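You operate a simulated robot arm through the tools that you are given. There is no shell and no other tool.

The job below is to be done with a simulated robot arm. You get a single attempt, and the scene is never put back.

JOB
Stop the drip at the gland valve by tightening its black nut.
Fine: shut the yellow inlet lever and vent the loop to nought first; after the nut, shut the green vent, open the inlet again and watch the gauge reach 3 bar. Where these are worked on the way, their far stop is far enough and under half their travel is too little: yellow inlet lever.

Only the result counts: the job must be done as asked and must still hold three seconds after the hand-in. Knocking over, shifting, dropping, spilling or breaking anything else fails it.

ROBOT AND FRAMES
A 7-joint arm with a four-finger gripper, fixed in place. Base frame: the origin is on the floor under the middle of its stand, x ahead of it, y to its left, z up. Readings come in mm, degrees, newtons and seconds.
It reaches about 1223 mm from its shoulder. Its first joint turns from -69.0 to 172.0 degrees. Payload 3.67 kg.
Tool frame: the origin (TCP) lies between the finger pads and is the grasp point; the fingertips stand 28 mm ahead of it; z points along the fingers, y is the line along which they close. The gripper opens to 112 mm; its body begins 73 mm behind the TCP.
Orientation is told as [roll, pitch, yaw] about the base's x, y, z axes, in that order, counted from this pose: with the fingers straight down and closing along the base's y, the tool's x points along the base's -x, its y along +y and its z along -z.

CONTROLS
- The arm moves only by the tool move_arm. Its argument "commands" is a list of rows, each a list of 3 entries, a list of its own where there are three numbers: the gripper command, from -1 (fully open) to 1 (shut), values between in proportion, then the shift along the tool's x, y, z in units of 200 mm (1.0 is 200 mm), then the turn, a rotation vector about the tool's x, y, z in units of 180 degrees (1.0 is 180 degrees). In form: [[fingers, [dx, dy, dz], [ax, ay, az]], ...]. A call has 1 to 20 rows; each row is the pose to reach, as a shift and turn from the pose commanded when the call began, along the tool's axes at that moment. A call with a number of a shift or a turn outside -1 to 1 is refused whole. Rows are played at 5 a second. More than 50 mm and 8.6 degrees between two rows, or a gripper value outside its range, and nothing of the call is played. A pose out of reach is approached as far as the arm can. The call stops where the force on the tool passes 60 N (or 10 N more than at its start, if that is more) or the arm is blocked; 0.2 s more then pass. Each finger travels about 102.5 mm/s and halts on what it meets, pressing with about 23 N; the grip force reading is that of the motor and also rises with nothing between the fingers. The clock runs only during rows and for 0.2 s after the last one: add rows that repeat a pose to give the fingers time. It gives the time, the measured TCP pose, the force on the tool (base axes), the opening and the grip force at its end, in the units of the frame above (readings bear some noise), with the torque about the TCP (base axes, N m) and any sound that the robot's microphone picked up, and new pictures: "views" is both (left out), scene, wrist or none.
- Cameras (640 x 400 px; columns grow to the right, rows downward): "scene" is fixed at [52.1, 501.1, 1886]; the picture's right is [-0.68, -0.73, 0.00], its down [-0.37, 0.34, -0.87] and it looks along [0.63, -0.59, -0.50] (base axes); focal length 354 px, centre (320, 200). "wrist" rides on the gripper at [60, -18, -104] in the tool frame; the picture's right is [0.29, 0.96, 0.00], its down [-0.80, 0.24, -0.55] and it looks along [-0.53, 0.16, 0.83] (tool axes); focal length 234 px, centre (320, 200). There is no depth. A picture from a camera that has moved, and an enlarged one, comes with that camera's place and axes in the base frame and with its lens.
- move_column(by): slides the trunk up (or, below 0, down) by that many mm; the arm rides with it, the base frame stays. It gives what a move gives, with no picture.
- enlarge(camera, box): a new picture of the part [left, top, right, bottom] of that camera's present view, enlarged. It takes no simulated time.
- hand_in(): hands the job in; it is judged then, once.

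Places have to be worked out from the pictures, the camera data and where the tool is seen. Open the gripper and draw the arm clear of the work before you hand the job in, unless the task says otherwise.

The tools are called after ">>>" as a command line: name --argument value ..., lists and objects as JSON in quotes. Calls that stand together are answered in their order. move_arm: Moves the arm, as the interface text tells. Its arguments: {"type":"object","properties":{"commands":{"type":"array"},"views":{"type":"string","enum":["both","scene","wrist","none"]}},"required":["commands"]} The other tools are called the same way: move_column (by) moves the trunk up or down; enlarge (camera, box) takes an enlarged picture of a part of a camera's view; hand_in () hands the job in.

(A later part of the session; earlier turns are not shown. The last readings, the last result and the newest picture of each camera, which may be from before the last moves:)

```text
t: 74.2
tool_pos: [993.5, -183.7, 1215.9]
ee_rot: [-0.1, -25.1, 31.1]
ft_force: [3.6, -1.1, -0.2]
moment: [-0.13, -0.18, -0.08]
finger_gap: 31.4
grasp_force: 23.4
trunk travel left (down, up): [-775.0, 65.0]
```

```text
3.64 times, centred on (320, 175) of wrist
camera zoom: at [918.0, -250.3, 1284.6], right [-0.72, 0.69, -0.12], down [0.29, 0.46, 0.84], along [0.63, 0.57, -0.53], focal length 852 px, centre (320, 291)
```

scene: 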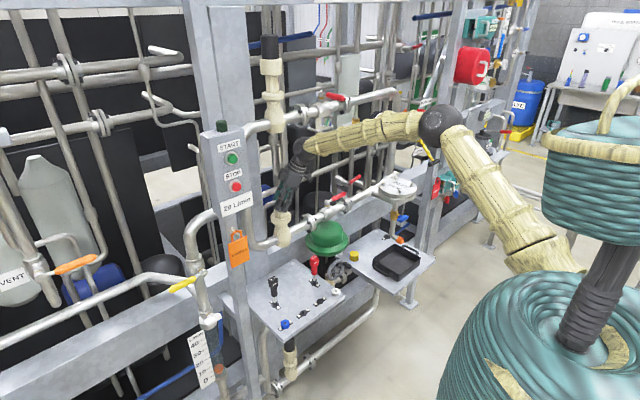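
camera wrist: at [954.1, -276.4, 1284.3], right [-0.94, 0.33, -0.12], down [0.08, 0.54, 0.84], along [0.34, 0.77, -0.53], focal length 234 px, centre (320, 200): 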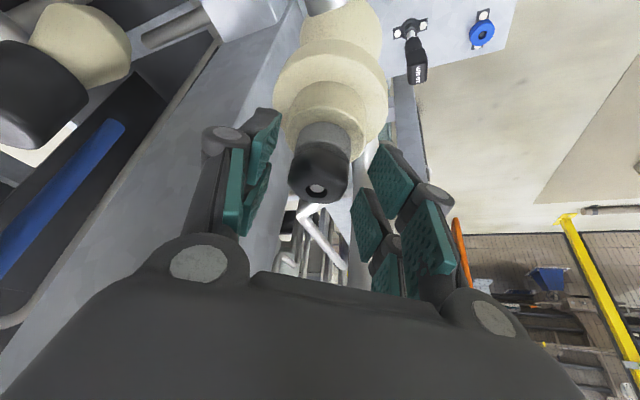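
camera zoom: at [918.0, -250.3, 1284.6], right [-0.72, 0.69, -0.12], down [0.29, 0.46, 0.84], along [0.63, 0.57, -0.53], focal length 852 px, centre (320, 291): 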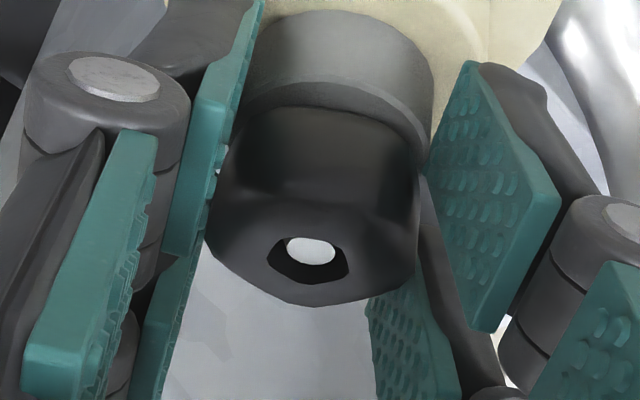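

The nut now did not follow (vertex turned in the camera), which suggests it has come up tight. I open and back off along the tool axis to measure its angle from a clear view.

>>> move_arm --commands '[[0.5, [0, 0, 0], [0, 0, 0]], [0, [0, 0, 0], [0, 0, 0]], [-0.2, [0, 0, 0], [0, 0, 0]], [-0.2, [0, 0, -0.12], [0, 0, 0]], [-0.2, [0, 0, -0.24], [0, 0, 0]], [-0.2, [0, 0, -0.36], [0, 0, 0]], [-0.2, [0, 0, -0.48], [0, 0, 0]], [-0.2, [0, 0, -0.6], [0, 0, 0]], [-0.2, [0, 0, -0.6], [0, 0, 0]]]' --views "both"

>>> enlarge --camera "wrist" --box '[300, 95, 345, 145]'

>>> enlarge --camera "scene" --box '[272, 196, 290, 210]'

```text
t: 76.2
tool_pos: [950.6, -207.8, 1323.6]
ee_rot: [0.0, -24.9, 31.2]
ft_force: [0.9, -0.2, -0.2]
moment: [0.04, 0.02, 0.02]
finger_gap: 67.2
grasp_force: 0.1
trunk travel left (down, up): [-775.0, 65.0]
camera wrist: at [875.3, -274.9, 1392.2], right [-0.72, 0.68, -0.12], down [0.29, 0.46, 0.84], along [0.63, 0.57, -0.53], focal length 234 px, centre (320, 200)
```

scene: 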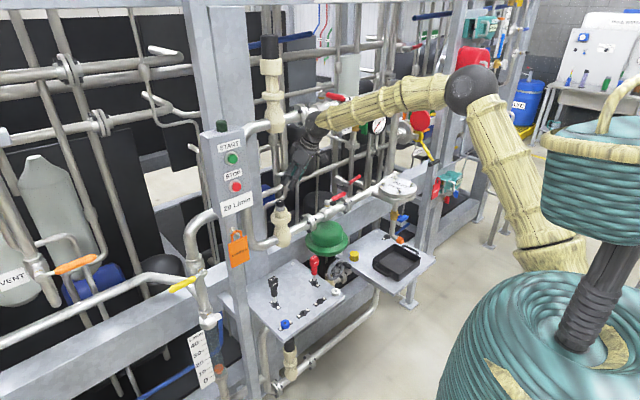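
wrist: 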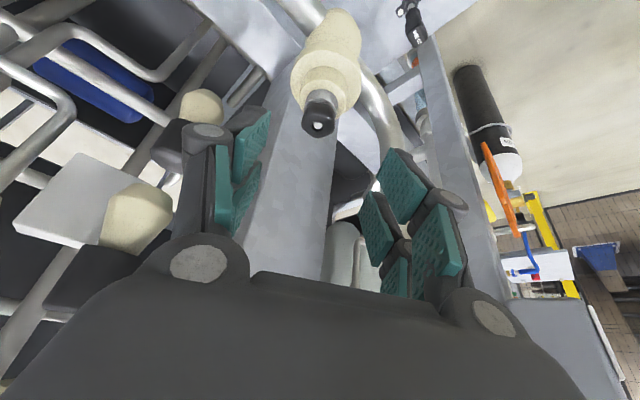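

```text
8.00 times, centred on (322, 120) of wrist
camera zoom: at [875.3, -274.9, 1392.2], right [-0.72, 0.68, -0.12], down [0.29, 0.46, 0.84], along [0.63, 0.57, -0.53], focal length 1873 px, centre (300, 840)
```

zoom: 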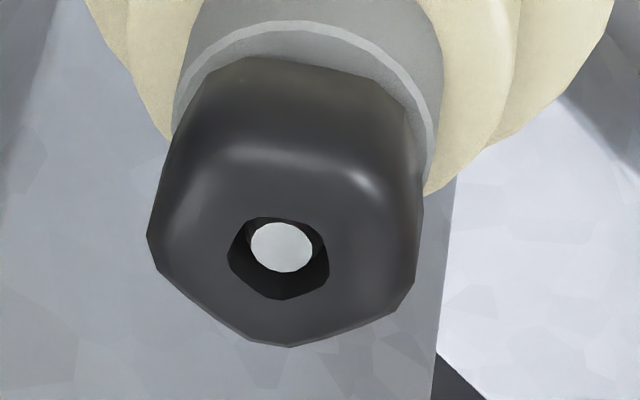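

```text
16.00 times, centred on (281, 203) of scene
camera zoom: at [52.1, 501.1, 1886.0], right [-0.68, -0.73, 0.0], down [-0.37, 0.34, -0.87], along [0.63, -0.59, -0.5], focal length 5667 px, centre (944, 152)
```

zoom: 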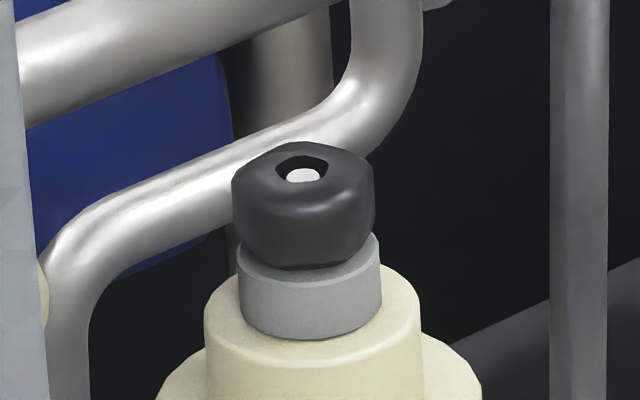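

Measured vertex angles (≈38°, unchanged between attempts) say the nut turned about 56° and then held firm. To confirm it is truly tight, I align afresh at yaw ≈20° and will apply a small turn while reading the moment.

>>> move_arm --commands '[[-0.2, [-0.0005, 0.0219, 0.0152], [0.0134, 0, 0.0287]], [-0.2, [-0.001, 0.0438, 0.0303], [0.0268, 0, 0.0574]], [-0.2, [-0.001, 0.0438, 0.0303], [0.0268, 0, 0.0574]], [-0.2, [-0.001, 0.0438, 0.0303], [0.0268, 0, 0.0574]]]' --views "none"

>>> enlarge --camera "wrist" --box '[300, 95, 345, 145]'

```text
t: 77.2
tool_pos: [947.1, -198.2, 1319.1]
ee_rot: [-0.2, -25.1, 20.0]
ft_force: [0.8, 0.4, -0.2]
moment: [0.01, -0.01, 0.02]
finger_gap: 67.2
grasp_force: 0.0
trunk travel left (down, up): [-775.0, 65.0]
```

```text
8.00 times, centred on (322, 120) of wrist
camera zoom: at [860.5, -249.4, 1387.8], right [-0.57, 0.81, -0.12], down [0.38, 0.39, 0.84], along [0.73, 0.43, -0.53], focal length 1873 px, centre (300, 840)
```

zoom: 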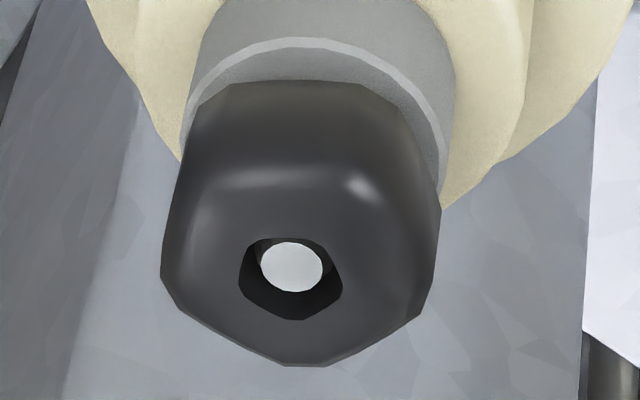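

Alignment is within about 4°; I trim to yaw 16° and advance onto the nut again.

>>> move_arm --commands '[[-0.2, [0, 0.019, 0], [0.0094, 0, 0.0201]], [-0.2, [0, 0.019, 0], [0.0094, 0, 0.0201]]]' --views "none"

>>> move_arm --commands '[[-0.2, [0, 0, 0.12], [0, 0, 0]], [-0.2, [0, 0, 0.24], [0, 0, 0]], [-0.2, [0, 0, 0.36], [0, 0, 0]], [-0.2, [0, 0, 0.48], [0, 0, 0]], [-0.2, [0, 0, 0.575], [0, 0, 0]], [-0.2, [0, 0, 0.575], [0, 0, 0]], [-0.2, [0, 0, 0.575], [0, 0, 0]]]' --views "wrist"

>>> enlarge --camera "wrist" --box '[270, 120, 370, 230]'

```text
t: 77.8
tool_pos: [946.6, -196.9, 1319.5]
ee_rot: [-0.1, -25.1, 15.8]
ft_force: [0.0, -0.8, -0.4]
moment: [0.02, -0.02, 0.06]
finger_gap: 67.5
grasp_force: 0.0
trunk travel left (down, up): [-775.0, 65.0]
```

```text
t: 79.4
tool_pos: [992.3, -183.0, 1215.3]
ee_rot: [0.0, -25.2, 15.9]
ft_force: [-0.3, 0.9, -0.3]
moment: [0.0, -0.01, -0.01]
finger_gap: 67.2
grasp_force: 0.0
trunk travel left (down, up): [-775.0, 65.0]
camera wrist: at [903.1, -226.8, 1283.4], right [-0.51, 0.85, -0.12], down [0.4, 0.37, 0.84], along [0.76, 0.38, -0.53], focal length 234 px, centre (320, 200)
```

wrist: 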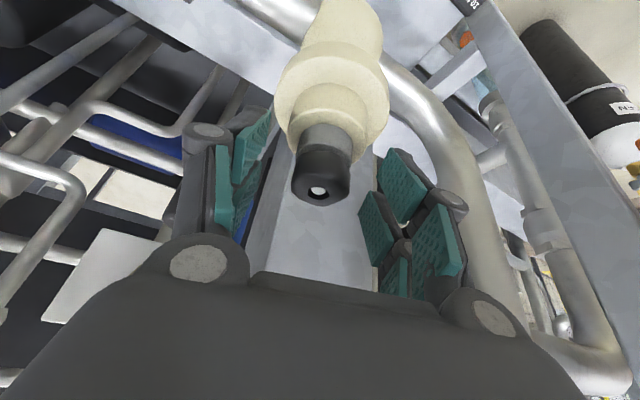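

```text
3.64 times, centred on (320, 175) of wrist
camera zoom: at [903.1, -226.8, 1283.4], right [-0.51, 0.85, -0.12], down [0.4, 0.37, 0.84], along [0.76, 0.38, -0.53], focal length 852 px, centre (320, 291)
```

zoom: 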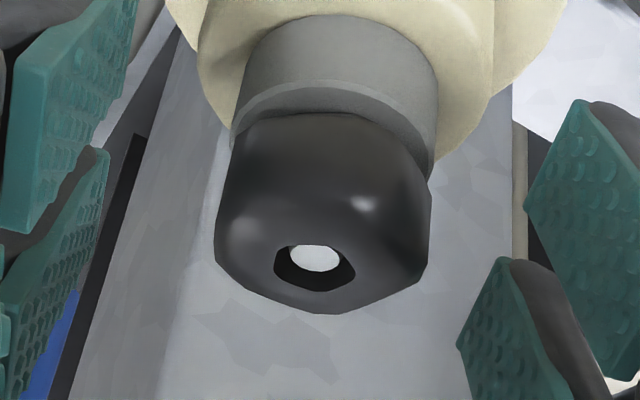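

Centred. I close on the nut and let the grip build.

>>> move_arm --commands '[[0.3, [0, 0, 0], [0, 0, 0]], [0.7, [0, 0, 0], [0, 0, 0]], [1, [0, 0, 0], [0, 0, 0]], [1, [0, 0, 0], [0, 0, 0]], [1, [0, 0, 0], [0, 0, 0]], [1, [0, 0, 0], [0, 0, 0]]]' --views "none"

>>> move_arm --commands '[[1, [0, 0.0012, 0], [0.0047, 0, 0.0101]], [1, [0, 0.0022, 0], [0.0094, 0, 0.0201]]]' --views "none"

>>> enlarge --camera "wrist" --box '[270, 120, 370, 230]'

```text
t: 80.8
tool_pos: [992.2, -182.1, 1215.7]
ee_rot: [-0.2, -25.1, 15.9]
ft_force: [-4.0, 4.1, 0.2]
moment: [0.32, 0.17, 0.0]
finger_gap: 31.7
grasp_force: 22.4
trunk travel left (down, up): [-775.0, 65.0]
```

```text
t: 81.4
tool_pos: [991.1, -181.3, 1216.1]
ee_rot: [-0.2, -25.2, 11.9]
ft_force: [-8.6, 6.6, -0.5]
moment: [0.39, 0.27, 0.36]
finger_gap: 31.5
grasp_force: 23.2
trunk travel left (down, up): [-775.0, 65.0]
```

```text
3.64 times, centred on (320, 175) of wrist
camera zoom: at [898.9, -219.3, 1283.8], right [-0.45, 0.88, -0.13], down [0.43, 0.34, 0.84], along [0.78, 0.33, -0.53], focal length 852 px, centre (320, 291)
```

zoom: 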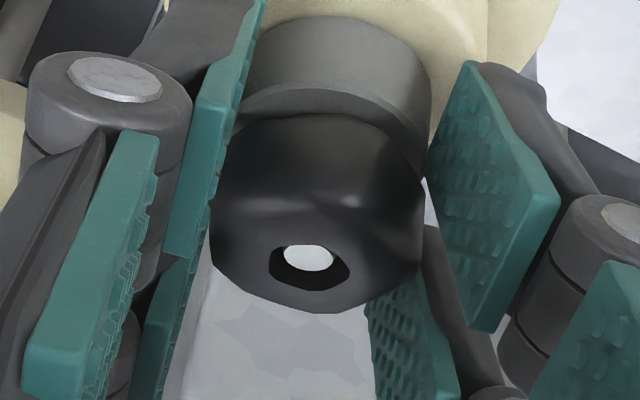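

Moment about z is 0.36 Nm after 4°. I turn a further 8° in small steps and read again.

>>> move_arm --commands '[[1, [0, 0.0011, 0], [0.0047, 0, 0.0101]], [1, [0, 0.0022, 0], [0.0094, 0, 0.0201]]]' --views "none"

>>> move_arm --commands '[[1, [0, 0.0011, 0], [0.0047, 0, 0.0101]], [1, [0, 0.0022, 0], [0.0094, 0, 0.0201]]]' --views "none"

>>> enlarge --camera "wrist" --box '[270, 120, 370, 230]'

```text
t: 82.0
tool_pos: [990.9, -180.7, 1215.3]
ee_rot: [-0.2, -25.1, 7.8]
ft_force: [-15.8, 8.7, -0.4]
moment: [0.3, 0.46, 0.06]
finger_gap: 31.2
grasp_force: 23.7
trunk travel left (down, up): [-775.0, 65.0]
```

```text
t: 82.6
tool_pos: [991.4, -180.6, 1214.1]
ee_rot: [-0.2, -25.2, 3.9]
ft_force: [-12.7, 11.5, -2.8]
moment: [0.23, 0.38, 0.15]
finger_gap: 30.9
grasp_force: 22.8
trunk travel left (down, up): [-775.0, 65.0]
```

```text
3.64 times, centred on (320, 175) of wrist
camera zoom: at [894.7, -205.1, 1283.8], right [-0.32, 0.94, -0.13], down [0.47, 0.27, 0.84], along [0.82, 0.21, -0.53], focal length 852 px, centre (320, 291)
```

zoom: 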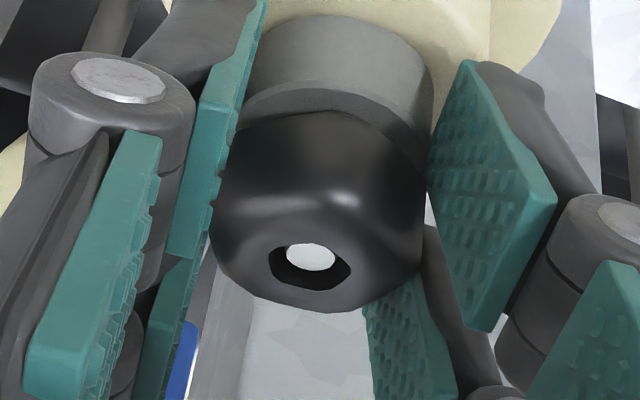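

I compare the nut's orientation in the hand more closely.

>>> enlarge --camera "wrist" --box '[295, 145, 345, 210]'

```text
6.15 times, centred on (320, 178) of wrist
camera zoom: at [894.7, -205.1, 1283.8], right [-0.32, 0.94, -0.13], down [0.47, 0.27, 0.84], along [0.82, 0.21, -0.53], focal length 1441 px, centre (320, 338)
```

zoom: 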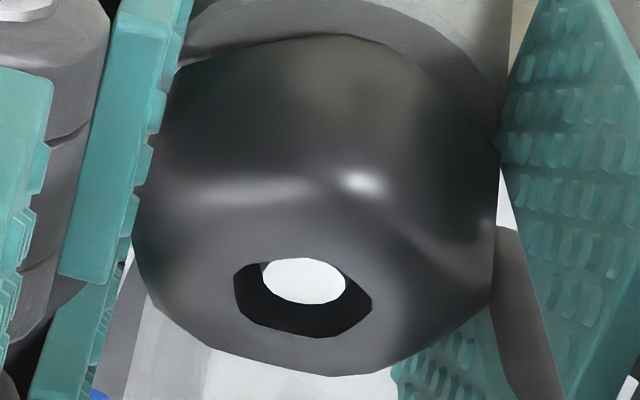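

The close-up is too distorted to be sure. I make the rest of the sweep to yaw −34° in this grip, then open, back off and measure the nut's angle from the stand-off.

>>> move_arm --commands '[[1, [0, 0.019, 0], [0.0185, 0, 0.0398]], [1, [-0.0024, 0.0234, 0.0011], [0.0373, 0, 0.08]], [1, [-0.0048, 0.0272, 0.0023], [0.0561, 0, 0.1203]], [1, [-0.0073, 0.0305, 0.0034], [0.0749, 0, 0.1606]], [1, [-0.0097, 0.0324, 0.0045], [0.089, 0, 0.1908]]]' --views "none"

>>> enlarge --camera "wrist" --box '[295, 145, 345, 210]'

```text
t: 83.8
tool_pos: [993.8, -175.3, 1215.9]
ee_rot: [0.1, -25.2, -34.2]
ft_force: [-5.5, 1.0, 0.3]
moment: [0.09, 0.06, 0.24]
finger_gap: 31.5
grasp_force: 23.3
trunk travel left (down, up): [-775.0, 65.0]
```

```text
6.15 times, centred on (320, 178) of wrist
camera zoom: at [902.3, -135.4, 1284.0], right [0.32, 0.94, -0.12], down [0.54, -0.07, 0.84], along [0.78, -0.34, -0.53], focal length 1441 px, centre (320, 338)
```

zoom: 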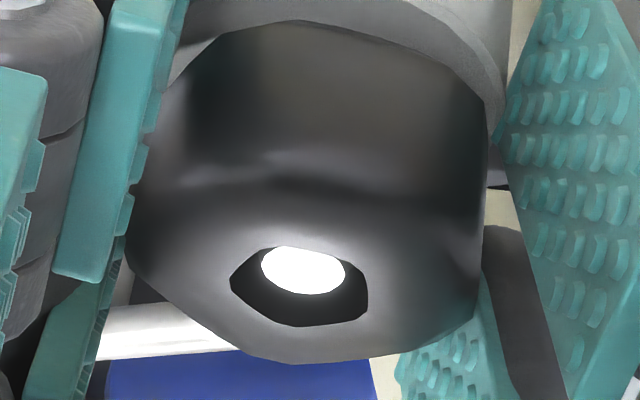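

Same nut orientation as at the end of the first turn, so it is hard against its stop — tight. I open and back off from the nut.

>>> move_arm --commands '[[0.5, [0, 0, 0], [0, 0, 0]], [0, [0, 0, 0], [0, 0, 0]], [-0.2, [0, 0, 0], [0, 0, 0]], [-0.2, [0, 0, -0.12], [0, 0, 0]], [-0.2, [0, 0, -0.24], [0, 0, 0]], [-0.2, [0, 0, -0.36], [0, 0, 0]], [-0.2, [0, 0, -0.48], [0, 0, 0]], [-0.2, [0, 0, -0.6], [0, 0, 0]], [-0.2, [0, 0, -0.6], [0, 0, 0]]]' --views "both"

>>> enlarge --camera "wrist" --box '[300, 90, 350, 145]'

>>> enlarge --camera "scene" --box '[272, 196, 290, 210]'

```text
t: 85.8
tool_pos: [952.1, -162.3, 1308.7]
ee_rot: [-0.1, -23.8, -35.1]
ft_force: [0.3, 0.6, 0.3]
moment: [0.03, 0.05, -0.01]
finger_gap: 67.5
grasp_force: 0.0
trunk travel left (down, up): [-775.0, 65.0]
camera wrist: at [863.6, -121.8, 1379.5], right [0.34, 0.94, -0.12], down [0.55, -0.1, 0.83], along [0.76, -0.34, -0.55], focal length 234 px, centre (320, 200)
```

scene: 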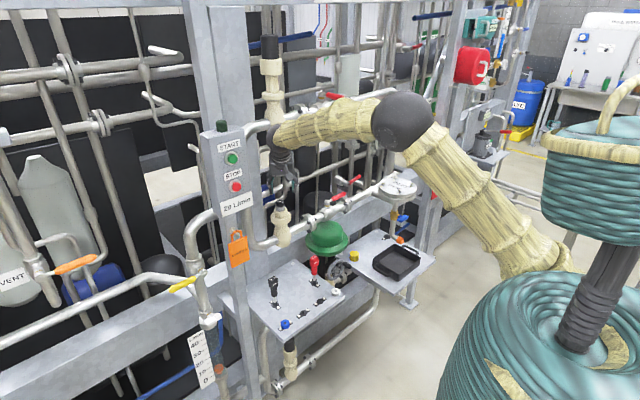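
wrist: 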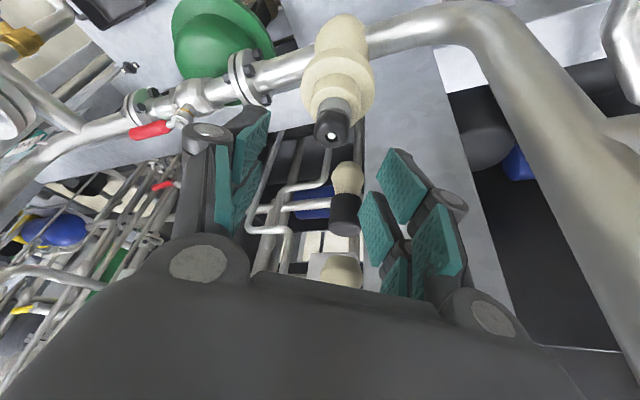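

```text
7.27 times, centred on (325, 118) of wrist
camera zoom: at [863.6, -121.8, 1379.5], right [0.34, 0.94, -0.12], down [0.55, -0.1, 0.83], along [0.76, -0.34, -0.55], focal length 1703 px, centre (284, 800)
```

zoom: 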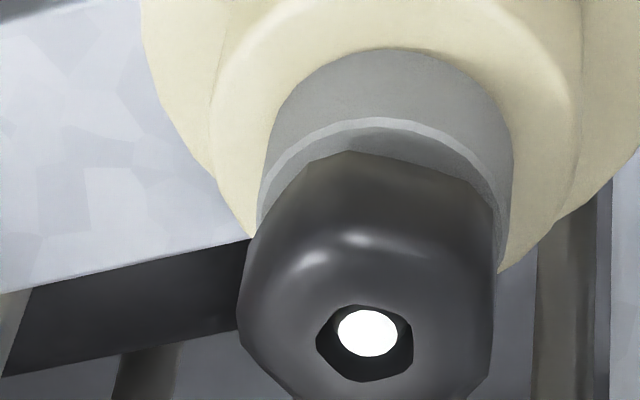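

```text
16.00 times, centred on (281, 203) of scene
camera zoom: at [52.1, 501.1, 1886.0], right [-0.68, -0.73, 0.0], down [-0.37, 0.34, -0.87], along [0.63, -0.59, -0.5], focal length 5667 px, centre (944, 152)
```

zoom: 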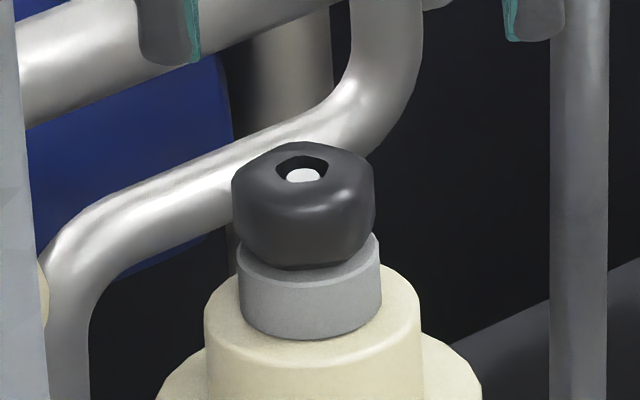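

The scene zoom of the nut is identical to that after the first turn: it is on its stop. Now back to the vent: I retrace the way to the vent stand-off.

>>> move_arm --commands '[[-0.2, [0.082, -0.1175, -0.0684], [-0.0158, 0, -0.0355]], [-0.2, [0.164, -0.235, -0.1368], [-0.0316, 0, -0.071]], [-0.2, [0.246, -0.3525, -0.2052], [-0.0475, 0, -0.1066]], [-0.2, [0.328, -0.47, -0.2736], [-0.0633, 0, -0.1421]], [-0.2, [0.41, -0.5875, -0.342], [-0.0791, 0, -0.1776]], [-0.2, [0.41, -0.5875, -0.342], [-0.0791, 0, -0.1776]]]' --views "none"

>>> move_arm --commands '[[-0.2, [-0.0066, -0.2, -0.085], [0, -0.0356, 0]], [-0.2, [-0.013, -0.4, -0.17], [0, -0.0712, 0]], [-0.2, [-0.02, -0.6, -0.256], [0, -0.1068, 0]], [-0.2, [-0.026, -0.8, -0.341], [0, -0.1424, 0]], [-0.2, [-0.033, -1, -0.426], [0, -0.178, 0]], [-0.2, [-0.033, -1, -0.426], [0, -0.178, 0]]]' --views "scene"

```text
t: 87.2
tool_pos: [801.4, -186.2, 1352.5]
ee_rot: [-0.9, -24.8, 1.4]
ft_force: [0.4, 0.4, 0.0]
moment: [0.01, -0.02, -0.01]
finger_gap: 67.2
grasp_force: 0.1
trunk travel left (down, up): [-775.0, 65.0]
```

```text
t: 88.6
tool_pos: [774.5, -383.6, 1434.0]
ee_rot: [-0.6, -57.2, 0.9]
ft_force: [0.0, 1.3, -0.5]
moment: [-0.08, -0.05, -0.04]
finger_gap: 67.1
grasp_force: 0.0
out of reach, approached as far as the arm can: row 5
trunk travel left (down, up): [-775.0, 65.0]
```

scene: 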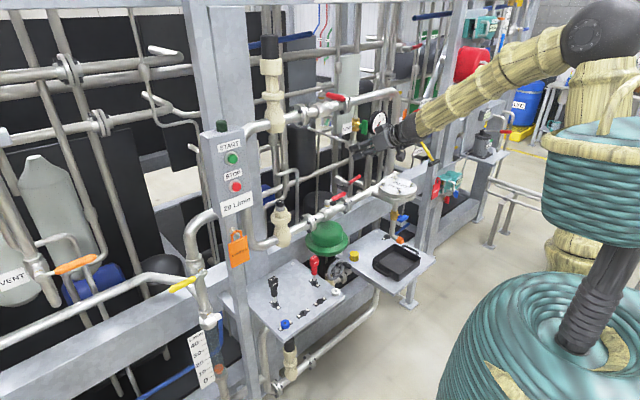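

Next leg: to the vent stand-off with the hand level.

>>> move_arm --commands '[[-0.2, [0.001, -0.2, 0.024], [0, -0.0366, 0]], [-0.2, [0.002, -0.4, 0.049], [0, -0.0732, 0]], [-0.2, [0.003, -0.6, 0.073], [0, -0.1098, 0]], [-0.2, [0.004, -0.8, 0.098], [0, -0.1464, 0]], [-0.2, [0.004, -1, 0.122], [0, -0.183, 0]], [-0.2, [0.004, -1, 0.122], [0, -0.183, 0]], [-0.2, [0.004, -1, 0.122], [0, -0.183, 0]]]' --views "both"

```text
t: 90.2
tool_pos: [794.1, -579.5, 1423.2]
ee_rot: [-87.9, -89.0, 88.9]
ft_force: [0.6, 1.1, 0.2]
moment: [0.01, 0.04, -0.01]
finger_gap: 67.1
grasp_force: 0.0
trunk travel left (down, up): [-775.0, 65.0]
camera wrist: at [690.2, -600.4, 1362.2], right [-0.02, 0.95, -0.3], down [-0.56, 0.24, 0.79], along [0.83, 0.18, 0.53], focal length 234 px, centre (320, 200)
```

scene: 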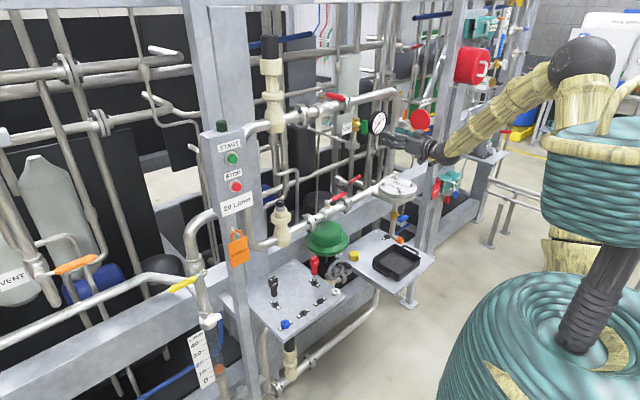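
wrist: 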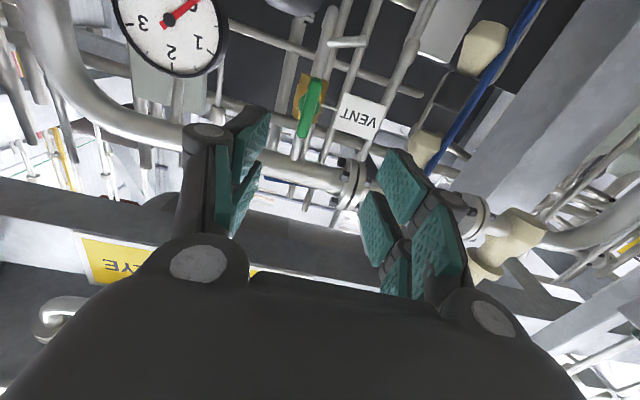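

The gauge reads nought. I test in free space whether the wrist can roll +90° from here, which is the turn needed to shut the vent.

>>> move_arm --commands '[[0.1, [0, 0, 0], [0, 0, 0.0455]], [0.1, [0, 0, 0], [0, 0, 0.0909]], [0.1, [0, 0, 0], [0, 0, 0.1364]], [0.1, [0, 0, 0], [0, 0, 0.1818]], [0.1, [0, 0, 0], [0, 0, 0.2273]], [0.1, [0, 0, 0], [0, 0, 0.2727]], [0.1, [0, 0, 0], [0, 0, 0.3182]], [0.1, [0, 0, 0], [0, 0, 0.3636]], [0.1, [0, 0, 0], [0, 0, 0.4091]], [0.1, [0, 0, 0], [0, 0, 0.4545]], [0.1, [0, 0, 0], [0, 0, 0.5]]]' --views "none"

```text
t: 92.6
tool_pos: [796.6, -587.3, 1420.6]
ee_rot: [89.9, -0.6, -89.1]
ft_force: [0.9, 0.0, 0.6]
moment: [0.03, 0.0, 0.0]
finger_gap: 50.1
grasp_force: 0.1
trunk travel left (down, up): [-775.0, 65.0]
```

Roll +90° works. I roll back to 0 and will then approach the vertical bar.

>>> move_arm --commands '[[0.1, [0, 0, 0], [0, 0, -0.0455]], [0.1, [0, 0, 0], [0, 0, -0.0909]], [0.1, [0, 0, 0], [0, 0, -0.1364]], [0.1, [0, 0, 0], [0, 0, -0.1818]], [0.1, [0, 0, 0], [0, 0, -0.2273]], [0.1, [0, 0, 0], [0, 0, -0.2727]], [0.1, [0, 0, 0], [0, 0, -0.3182]], [0.1, [0, 0, 0], [0, 0, -0.3636]], [0.1, [0, 0, 0], [0, 0, -0.4091]], [0.1, [0, 0, 0], [0, 0, -0.4545]], [0.1, [0, 0, 0], [0, 0, -0.5]], [0.1, [0, 0, 0], [0, 0, -0.5]]]' --views "wrist"

>>> enlarge --camera "wrist" --box '[260, 50, 380, 170]'

```text
t: 95.2
tool_pos: [797.4, -587.5, 1421.4]
ee_rot: [-85.5, -89.3, 86.5]
ft_force: [-0.5, -0.6, -0.2]
moment: [0.03, 0.03, 0.02]
finger_gap: 50.4
grasp_force: 0.1
trunk travel left (down, up): [-775.0, 65.0]
camera wrist: at [693.2, -607.8, 1361.2], right [-0.02, 0.95, -0.3], down [-0.56, 0.24, 0.79], along [0.83, 0.18, 0.53], focal length 234 px, centre (320, 200)
```

wrist: 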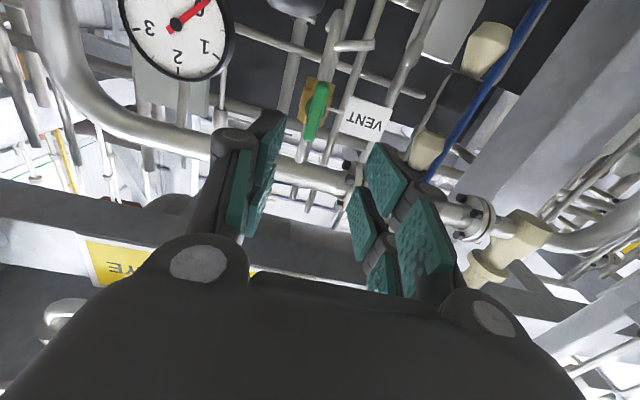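

```text
3.33 times, centred on (320, 110) of wrist
camera zoom: at [693.2, -607.8, 1361.2], right [-0.02, 0.95, -0.3], down [-0.56, 0.24, 0.79], along [0.83, 0.18, 0.53], focal length 781 px, centre (320, 500)
```

zoom: 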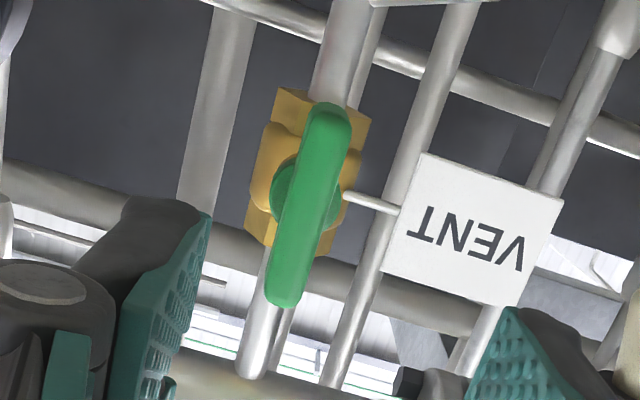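

The bar is centred at about y −589, z 1420. I approach to x≈900 with the gap at 50 mm, let it settle, and check.

>>> move_arm --commands '[[0.1, [0, -0.005, 0.1], [0.0034, 0, 0]], [0.1, [0.003, -0.01, 0.2], [0.0067, 0, 0]], [0.1, [0.005, -0.014, 0.3], [0.0067, 0, 0]], [0.1, [0.007, -0.018, 0.4], [0.0067, 0, 0]], [0.1, [0.007, -0.021, 0.51], [0.0067, 0, 0]], [0.1, [0.007, -0.021, 0.51], [0.0067, 0, 0]], [0.1, [0.007, -0.021, 0.51], [0.0067, 0, 0]], [0.1, [0.007, -0.021, 0.51], [0.0067, 0, 0]]]' --views "wrist"

```text
t: 97.0
tool_pos: [898.8, -588.4, 1420.6]
ee_rot: [-83.5, -89.3, 83.3]
ft_force: [0.5, 0.2, -0.5]
moment: [-0.05, -0.02, 0.01]
finger_gap: 50.2
grasp_force: 0.1
trunk travel left (down, up): [-775.0, 65.0]
camera wrist: at [794.9, -607.5, 1360.7], right [0.0, 0.95, -0.3], down [-0.55, 0.25, 0.8], along [0.83, 0.16, 0.53], focal length 234 px, centre (320, 200)
```

wrist: 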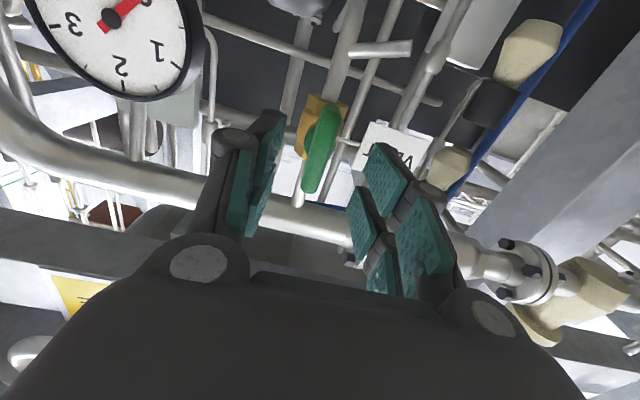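

Good. I shift 1.5 mm and advance to x≈941, then close on the bar.

>>> move_arm --commands '[[0.1, [0, -0.008, 0.07], [0, 0, 0]], [0.1, [0, -0.008, 0.14], [0, 0, 0]], [0.1, [0, -0.008, 0.21], [0, 0, 0]], [0.1, [0, -0.008, 0.21], [0, 0, 0]], [0.1, [0, -0.008, 0.21], [0, 0, 0]], [0.5, [0, -0.008, 0.21], [0, 0, 0]], [0.8, [0, -0.008, 0.21], [0, 0, 0]], [1, [0, -0.008, 0.21], [0, 0, 0]], [1, [0, -0.008, 0.21], [0, 0, 0]], [1, [0, -0.008, 0.21], [0, 0, 0]]]' --views "wrist"

```text
t: 99.2
tool_pos: [942.4, -590.7, 1418.5]
ee_rot: [-82.5, -89.4, 82.2]
ft_force: [2.2, 2.6, -2.1]
moment: [1.57, -0.16, 0.05]
finger_gap: 12.7
grasp_force: 44.6
trunk travel left (down, up): [-775.0, 65.0]
camera wrist: at [838.0, -608.2, 1359.5], right [0.0, 0.95, -0.3], down [-0.55, 0.25, 0.8], along [0.83, 0.16, 0.53], focal length 234 px, centre (320, 200)
```

wrist: 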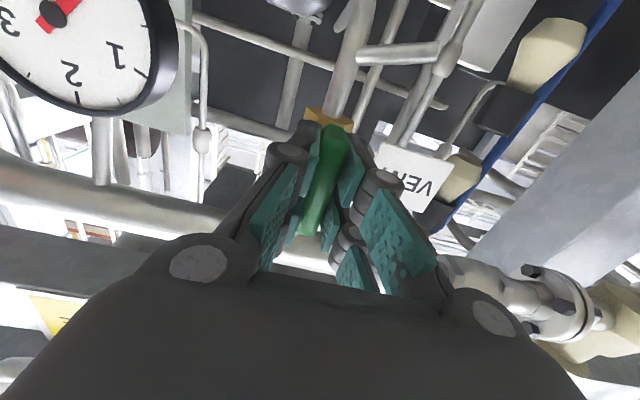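

Held. I turn the bar +92° back to its closed (horizontal) stop.

>>> move_arm --commands '[[1, [0, 0, 0], [0, 0, 0.0444]], [1, [0, 0, 0], [0, 0, 0.0889]], [1, [0, 0, 0], [0, 0, 0.1333]], [1, [0, 0, 0], [0, 0, 0.1778]], [1, [0, 0, 0], [0, 0, 0.2222]], [1, [0, 0, 0], [0, 0, 0.2667]], [1, [0, 0, 0], [0, 0, 0.3111]], [1, [0, 0, 0], [0, 0, 0.3556]], [1, [0, 0, 0], [0, 0, 0.4]], [1, [0, 0, 0], [0, 0, 0.4444]], [1, [0, 0, 0], [0, 0, 0.4889]], [1, [0, 0, 0], [0, 0, 0.5111]], [1, [0, 0, 0], [0, 0, 0.5111]]]' --views "both"

>>> enlarge --camera "scene" --box '[345, 90, 425, 160]'

```text
t: 102.0
tool_pos: [942.9, -590.1, 1419.6]
ee_rot: [89.9, 1.2, -90.4]
ft_force: [8.5, 5.7, 4.0]
moment: [-2.26, -0.07, 0.33]
finger_gap: 13.0
grasp_force: 45.1
trunk travel left (down, up): [-775.0, 65.0]
camera wrist: at [838.2, -528.8, 1403.0], right [0.0, 0.27, 0.96], down [-0.56, -0.8, 0.22], along [0.83, -0.54, 0.15], focal length 234 px, centre (320, 200)
```

scene: 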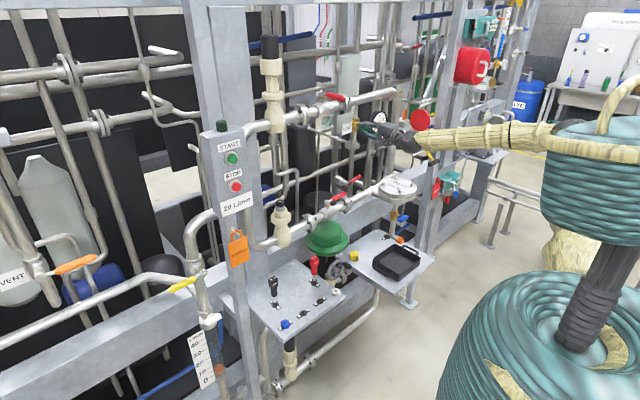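
wrist: 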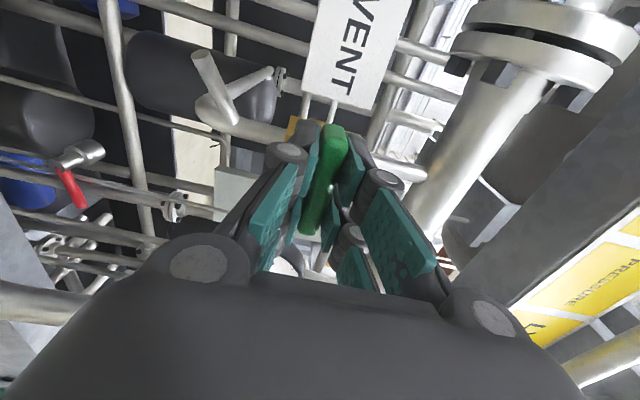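

```text
5.71 times, centred on (385, 125) of scene
camera zoom: at [52.1, 501.1, 1886.0], right [-0.68, -0.73, 0.0], down [-0.37, 0.34, -0.87], along [0.63, -0.59, -0.5], focal length 2024 px, centre (-51, 629)
```

zoom: 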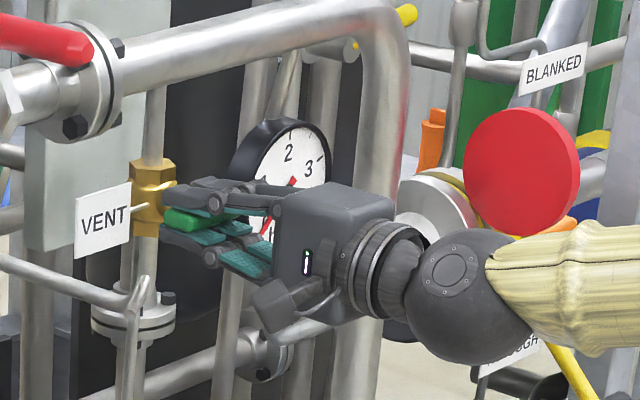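

The bar is at its closed stop (moment −2.3 Nm, bar horizontal). I ease 2°, open, and withdraw straight back.

>>> move_arm --commands '[[1, [0, 0, 0], [0, 0, -0.008]], [0.5, [0, 0, 0], [0, 0, -0.008]], [0.1, [0, 0, 0], [0, 0, -0.008]], [0.1, [0, 0, 0], [0, 0, -0.008]], [0.1, [0, 0, -0.15], [0, 0, -0.008]], [0.1, [0, 0, -0.3], [0, 0, -0.008]], [0.1, [0, 0, -0.45], [0, 0, -0.008]], [0.1, [0, 0, -0.6], [0, 0, -0.008]], [0.1, [0, 0, -0.7], [0, 0, -0.008]]]' --views "scene"

>>> enlarge --camera "scene" --box '[345, 90, 425, 160]'

```text
t: 104.0
tool_pos: [802.1, -595.0, 1416.4]
ee_rot: [90.1, 0.5, -90.2]
ft_force: [-0.4, -0.4, 0.9]
moment: [0.01, 0.02, 0.04]
finger_gap: 50.4
grasp_force: 0.0
trunk travel left (down, up): [-775.0, 65.0]
```

scene: 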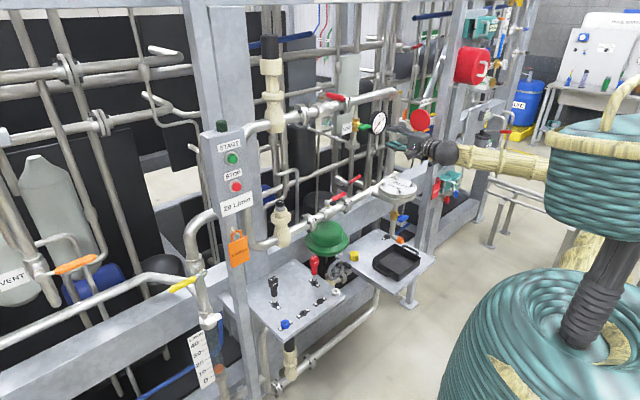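

```text
5.71 times, centred on (385, 125) of scene
camera zoom: at [52.1, 501.1, 1886.0], right [-0.68, -0.73, 0.0], down [-0.37, 0.34, -0.87], along [0.63, -0.59, -0.5], focal length 2024 px, centre (-51, 629)
```

zoom: 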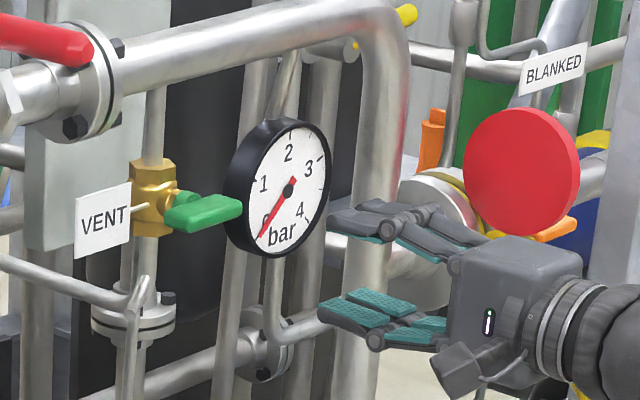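

Vent shut, gauge at nought. I now travel back to the yellow lever: roll back to 0, then retrace toward the left with the elbow up.

>>> move_arm --commands '[[0.1, [0, 0, 0], [0, 0, -0.0455]], [0.1, [0, 0, 0], [0, 0, -0.0909]], [0.1, [0, 0, 0], [0, 0, -0.1364]], [0.1, [0, 0, 0], [0, 0, -0.1818]], [0.1, [0, 0, 0], [0, 0, -0.2273]], [0.1, [0, 0, 0], [0, 0, -0.2727]], [0.1, [0, 0, 0], [0, 0, -0.3182]], [0.1, [0, 0, 0], [0, 0, -0.3636]], [0.1, [0, 0, 0], [0, 0, -0.4091]], [0.1, [0, 0, 0], [0, 0, -0.4545]], [0.1, [0, 0, 0], [0, 0, -0.5]]]' --views "none"

>>> move_arm --commands '[[0.1, [-0.015, 0.195, -0.02], [0, 0.0366, 0]], [0.1, [-0.03, 0.39, -0.04], [0, 0.0732, 0]], [0.1, [-0.045, 0.585, -0.06], [0, 0.1098, 0]], [0.1, [-0.06, 0.78, -0.08], [0, 0.1464, 0]], [0.1, [-0.075, 0.975, -0.1], [0, 0.183, 0]], [0.1, [-0.075, 0.975, -0.1], [0, 0.183, 0]]]' --views "none"

>>> move_arm --commands '[[0.1, [0.056, 0.195, 0.06], [0, 0.0356, 0]], [0.1, [0.112, 0.39, 0.12], [0, 0.0712, 0]], [0.1, [0.169, 0.585, 0.181], [0, 0.1068, 0]], [0.1, [0.225, 0.78, 0.242], [0, 0.1424, 0]], [0.1, [0.281, 0.975, 0.302], [0, 0.178, 0]], [0.1, [0.281, 0.975, 0.302], [0, 0.178, 0]]]' --views "scene"

```text
t: 106.4
tool_pos: [801.2, -587.5, 1421.8]
ee_rot: [-75.7, -89.7, 75.3]
ft_force: [-0.5, -0.8, -0.8]
moment: [-0.01, -0.01, -0.03]
finger_gap: 50.3
grasp_force: 0.0
trunk travel left (down, up): [-775.0, 65.0]
```

```text
t: 107.8
tool_pos: [782.1, -398.2, 1436.0]
ee_rot: [-0.1, -56.9, -0.3]
ft_force: [-0.3, -0.8, -0.3]
moment: [0.02, -0.04, 0.06]
finger_gap: 50.4
grasp_force: 0.1
trunk travel left (down, up): [-775.0, 65.0]
```

```text
t: 109.2
tool_pos: [800.4, -201.9, 1354.2]
ee_rot: [0.0, -25.0, -0.4]
ft_force: [-0.3, -0.6, 0.4]
moment: [0.02, -0.02, -0.02]
finger_gap: 50.4
grasp_force: 0.1
trunk travel left (down, up): [-775.0, 65.0]
```

scene: 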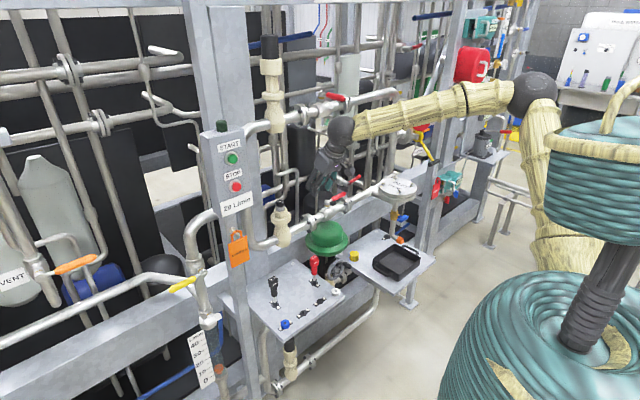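

All clear so far. I continue left and back (x≈722, y≈−10), then down toward the lever.

>>> move_arm --commands '[[0.1, [0.081, 0.195, -0.016], [0, 0, 0]], [0.1, [0.162, 0.39, -0.031], [0, 0, 0]], [0.1, [0.243, 0.585, -0.047], [0, 0, 0]], [0.1, [0.324, 0.78, -0.062], [0, 0, 0]], [0.1, [0.405, 0.975, -0.078], [0, 0, 0]], [0.1, [0.405, 0.975, -0.078], [0, 0, 0]]]' --views "none"

>>> move_arm --commands '[[0.1, [0.065, 0.19, 0.091], [0, -0.0356, 0]], [0.1, [0.129, 0.38, 0.182], [0, -0.0712, 0]], [0.1, [0.194, 0.57, 0.274], [0, -0.1068, 0]], [0.1, [0.258, 0.76, 0.365], [0, -0.1424, 0]], [0.1, [0.323, 0.95, 0.456], [0, -0.178, 0]], [0.1, [0.323, 0.95, 0.456], [0, -0.178, 0]]]' --views "scene"

```text
t: 110.6
tool_pos: [723.7, -5.7, 1335.5]
ee_rot: [0.0, -25.0, -0.2]
ft_force: [-0.3, -0.2, -0.5]
moment: [0.03, -0.01, 0.03]
finger_gap: 50.0
grasp_force: 0.1
trunk travel left (down, up): [-775.0, 65.0]
```

```text
t: 112.0
tool_pos: [706.0, 182.8, 1224.6]
ee_rot: [0.0, -57.2, -0.4]
ft_force: [-0.1, 0.0, -0.3]
moment: [0.02, 0.02, 0.05]
finger_gap: 50.4
grasp_force: 0.0
trunk travel left (down, up): [-775.0, 65.0]
```

scene: 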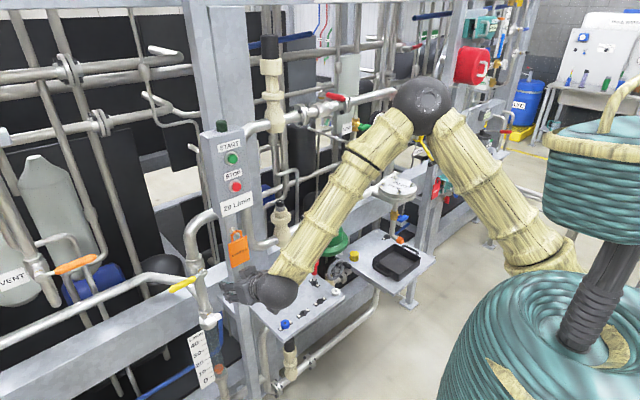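

Next, down to lever height and level the hand at about (730,250,1108).

>>> move_arm --commands '[[0.1, [0.085, 0.067, 0.084], [0, -0.0366, 0]], [0.1, [0.17, 0.134, 0.168], [0, -0.0732, 0]], [0.1, [0.255, 0.201, 0.252], [0, -0.1098, 0]], [0.1, [0.34, 0.268, 0.336], [0, -0.1464, 0]], [0.1, [0.425, 0.335, 0.42], [0, -0.183, 0]], [0.1, [0.425, 0.335, 0.42], [0, -0.183, 0]]]' --views "none"

>>> move_arm --commands '[[0.1, [0, 0, 0], [0, 0, -0.0455]], [0.1, [0, 0, 0], [0, 0, -0.0909]], [0.1, [0, 0, 0], [0, 0, -0.1364]], [0.1, [0, 0, 0], [0, 0, -0.1818]], [0.1, [0, 0, 0], [0, 0, -0.2273]], [0.1, [0, 0, 0], [0, 0, -0.2727]], [0.1, [0, 0, 0], [0, 0, -0.3182]], [0.1, [0, 0, 0], [0, 0, -0.3636]], [0.1, [0, 0, 0], [0, 0, -0.4091]], [0.1, [0, 0, 0], [0, 0, -0.4545]], [0.1, [0, 0, 0], [0, 0, -0.5]], [0.1, [0, 0, 0], [0, 0, -0.5]]]' --views "both"

```text
t: 113.4
tool_pos: [730.7, 251.0, 1106.9]
ee_rot: [-116.8, -89.8, 116.6]
ft_force: [-0.3, 0.4, 0.3]
moment: [0.01, -0.01, 0.01]
finger_gap: 50.4
grasp_force: 0.0
trunk travel left (down, up): [-775.0, 65.0]
```

```text
t: 116.0
tool_pos: [729.9, 252.0, 1105.9]
ee_rot: [-89.9, 0.2, 89.6]
ft_force: [-0.3, -0.2, 0.1]
moment: [0.0, 0.05, 0.02]
finger_gap: 50.4
grasp_force: 0.0
trunk travel left (down, up): [-775.0, 65.0]
camera wrist: at [625.3, 192.9, 1124.5], right [0.0, -0.29, -0.96], down [-0.55, 0.8, -0.24], along [0.83, 0.53, -0.16], focal length 234 px, centre (320, 200)
```

scene: 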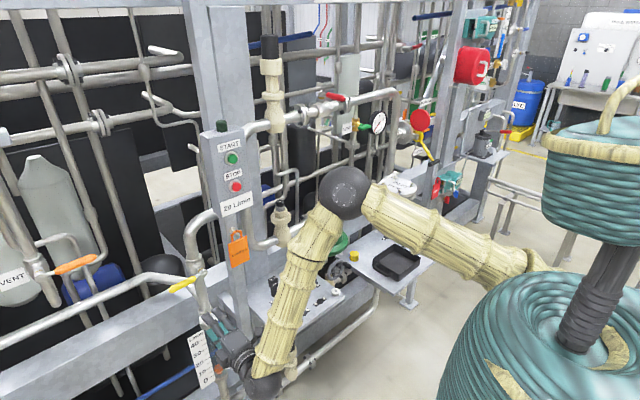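
wrist: 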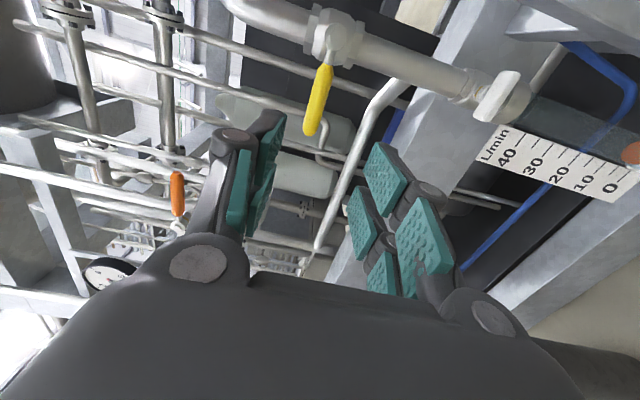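

The lever's handle is at z≈1109, y 211–296. I raise 3.5 mm, advance to x≈875, and check.

>>> move_arm --commands '[[0.1, [0, -0.018, 0.15], [0, 0, 0]], [0.1, [0, -0.018, 0.3], [0, 0, 0]], [0.1, [0, -0.018, 0.45], [0, 0, 0]], [0.1, [0, -0.018, 0.6], [0, 0, 0]], [0.1, [0, -0.018, 0.725], [0, 0, 0]], [0.1, [0, -0.018, 0.725], [0, 0, 0]], [0.1, [0, -0.018, 0.725], [0, 0, 0]]]' --views "wrist"

```text
t: 117.6
tool_pos: [874.2, 250.6, 1110.2]
ee_rot: [-89.8, 0.0, 89.7]
ft_force: [0.5, -0.4, 0.2]
moment: [-0.01, -0.03, 0.02]
finger_gap: 50.4
grasp_force: 0.0
trunk travel left (down, up): [-775.0, 65.0]
camera wrist: at [769.8, 191.4, 1128.2], right [0.0, -0.29, -0.96], down [-0.55, 0.8, -0.24], along [0.83, 0.53, -0.16], focal length 234 px, centre (320, 200)
```

wrist: 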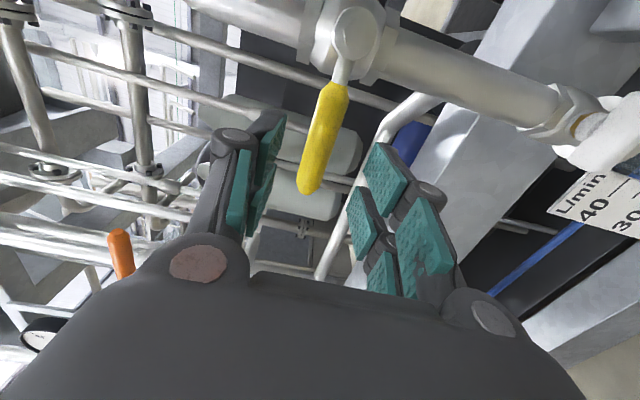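

Centred. I advance to x≈938 and close on the handle.

>>> move_arm --commands '[[0.1, [0, 0, 0.1], [0, 0, 0]], [0.1, [0, 0, 0.2], [0, 0, 0]], [0.1, [0, 0, 0.3], [0, 0, 0]], [0.1, [0, 0, 0.32], [0, 0, 0]], [0.1, [0, 0, 0.32], [0, 0, 0]], [0.5, [0, 0, 0.32], [0, 0, 0]], [0.8, [0, 0, 0.32], [0, 0, 0]], [1, [0, 0, 0.32], [0, 0, 0]], [1, [0, 0, 0.32], [0, 0, 0]]]' --views "wrist"

```text
t: 119.6
tool_pos: [938.1, 250.5, 1110.2]
ee_rot: [-89.8, 0.0, 89.6]
ft_force: [1.5, 0.3, -4.1]
moment: [0.48, 0.02, 0.02]
finger_gap: 19.8
grasp_force: 45.0
trunk travel left (down, up): [-775.0, 65.0]
camera wrist: at [834.5, 191.7, 1128.0], right [0.0, -0.29, -0.96], down [-0.55, 0.8, -0.24], along [0.83, 0.53, -0.16], focal length 234 px, centre (320, 200)
```

wrist: 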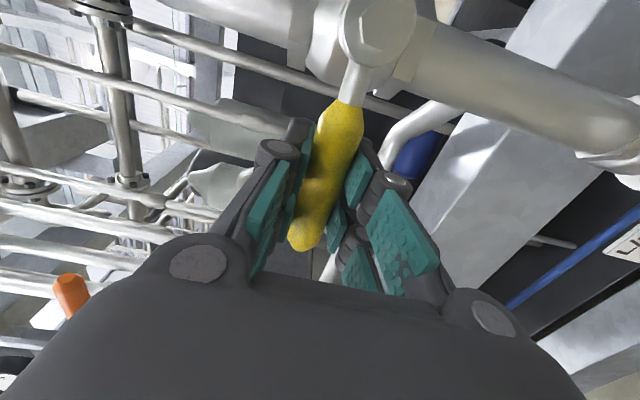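

Held (19.8 mm). I swing the lever back up through 90° about its hub to open the inlet.

>>> move_arm --commands '[[1, [0.0035, -0.0494, 0], [0, 0, 0.0444]], [1, [0.0138, -0.0979, 0], [0, 0, 0.0889]], [1, [0.0307, -0.1444, 0], [0, 0, 0.1333]], [1, [0.0539, -0.1881, 0], [0, 0, 0.1778]], [1, [0.0831, -0.2282, 0], [0, 0, 0.2222]], [1, [0.1175, -0.2638, 0], [0, 0, 0.2667]], [1, [0.1565, -0.2943, 0], [0, 0, 0.3111]], [1, [0.1994, -0.3191, 0], [0, 0, 0.3556]], [1, [0.2453, -0.3376, 0], [0, 0, 0.4]], [1, [0.2934, -0.3496, 0], [0, 0, 0.4444]], [1, [0.3426, -0.3548, 0], [0, 0, 0.4889]], [1, [0.355, -0.355, 0], [0, 0, 0.5]], [1, [0.355, -0.355, 0], [0, 0, 0.5]]]' --views "both"

>>> enlarge --camera "scene" --box '[350, 100, 400, 150]'

```text
t: 122.4
tool_pos: [939.3, 181.5, 1181.7]
ee_rot: [-61.5, -89.9, 61.3]
ft_force: [4.0, 0.8, 2.3]
moment: [0.05, -0.39, 0.01]
finger_gap: 19.3
grasp_force: 44.9
trunk travel left (down, up): [-775.0, 65.0]
camera wrist: at [834.6, 162.5, 1121.0], right [0.0, 0.96, -0.29], down [-0.55, 0.24, 0.8], along [0.83, 0.16, 0.53], focal length 234 px, centre (320, 200)
```

scene: 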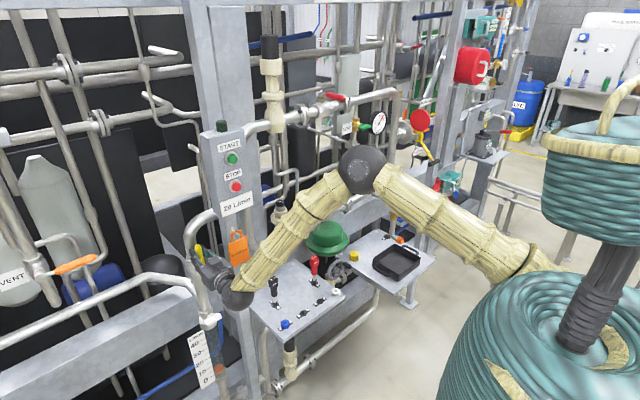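
wrist: 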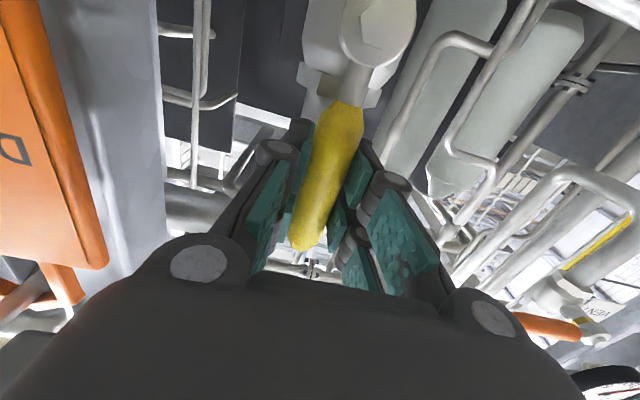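

```text
8.00 times, centred on (375, 125) of scene
camera zoom: at [52.1, 501.1, 1886.0], right [-0.68, -0.73, 0.0], down [-0.37, 0.34, -0.87], along [0.63, -0.59, -0.5], focal length 2834 px, centre (-120, 800)
```

zoom: 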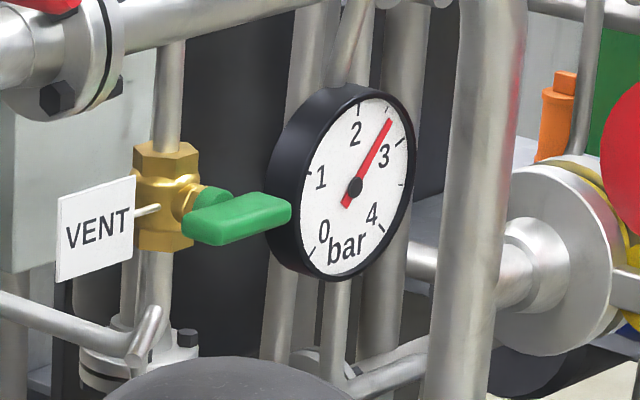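

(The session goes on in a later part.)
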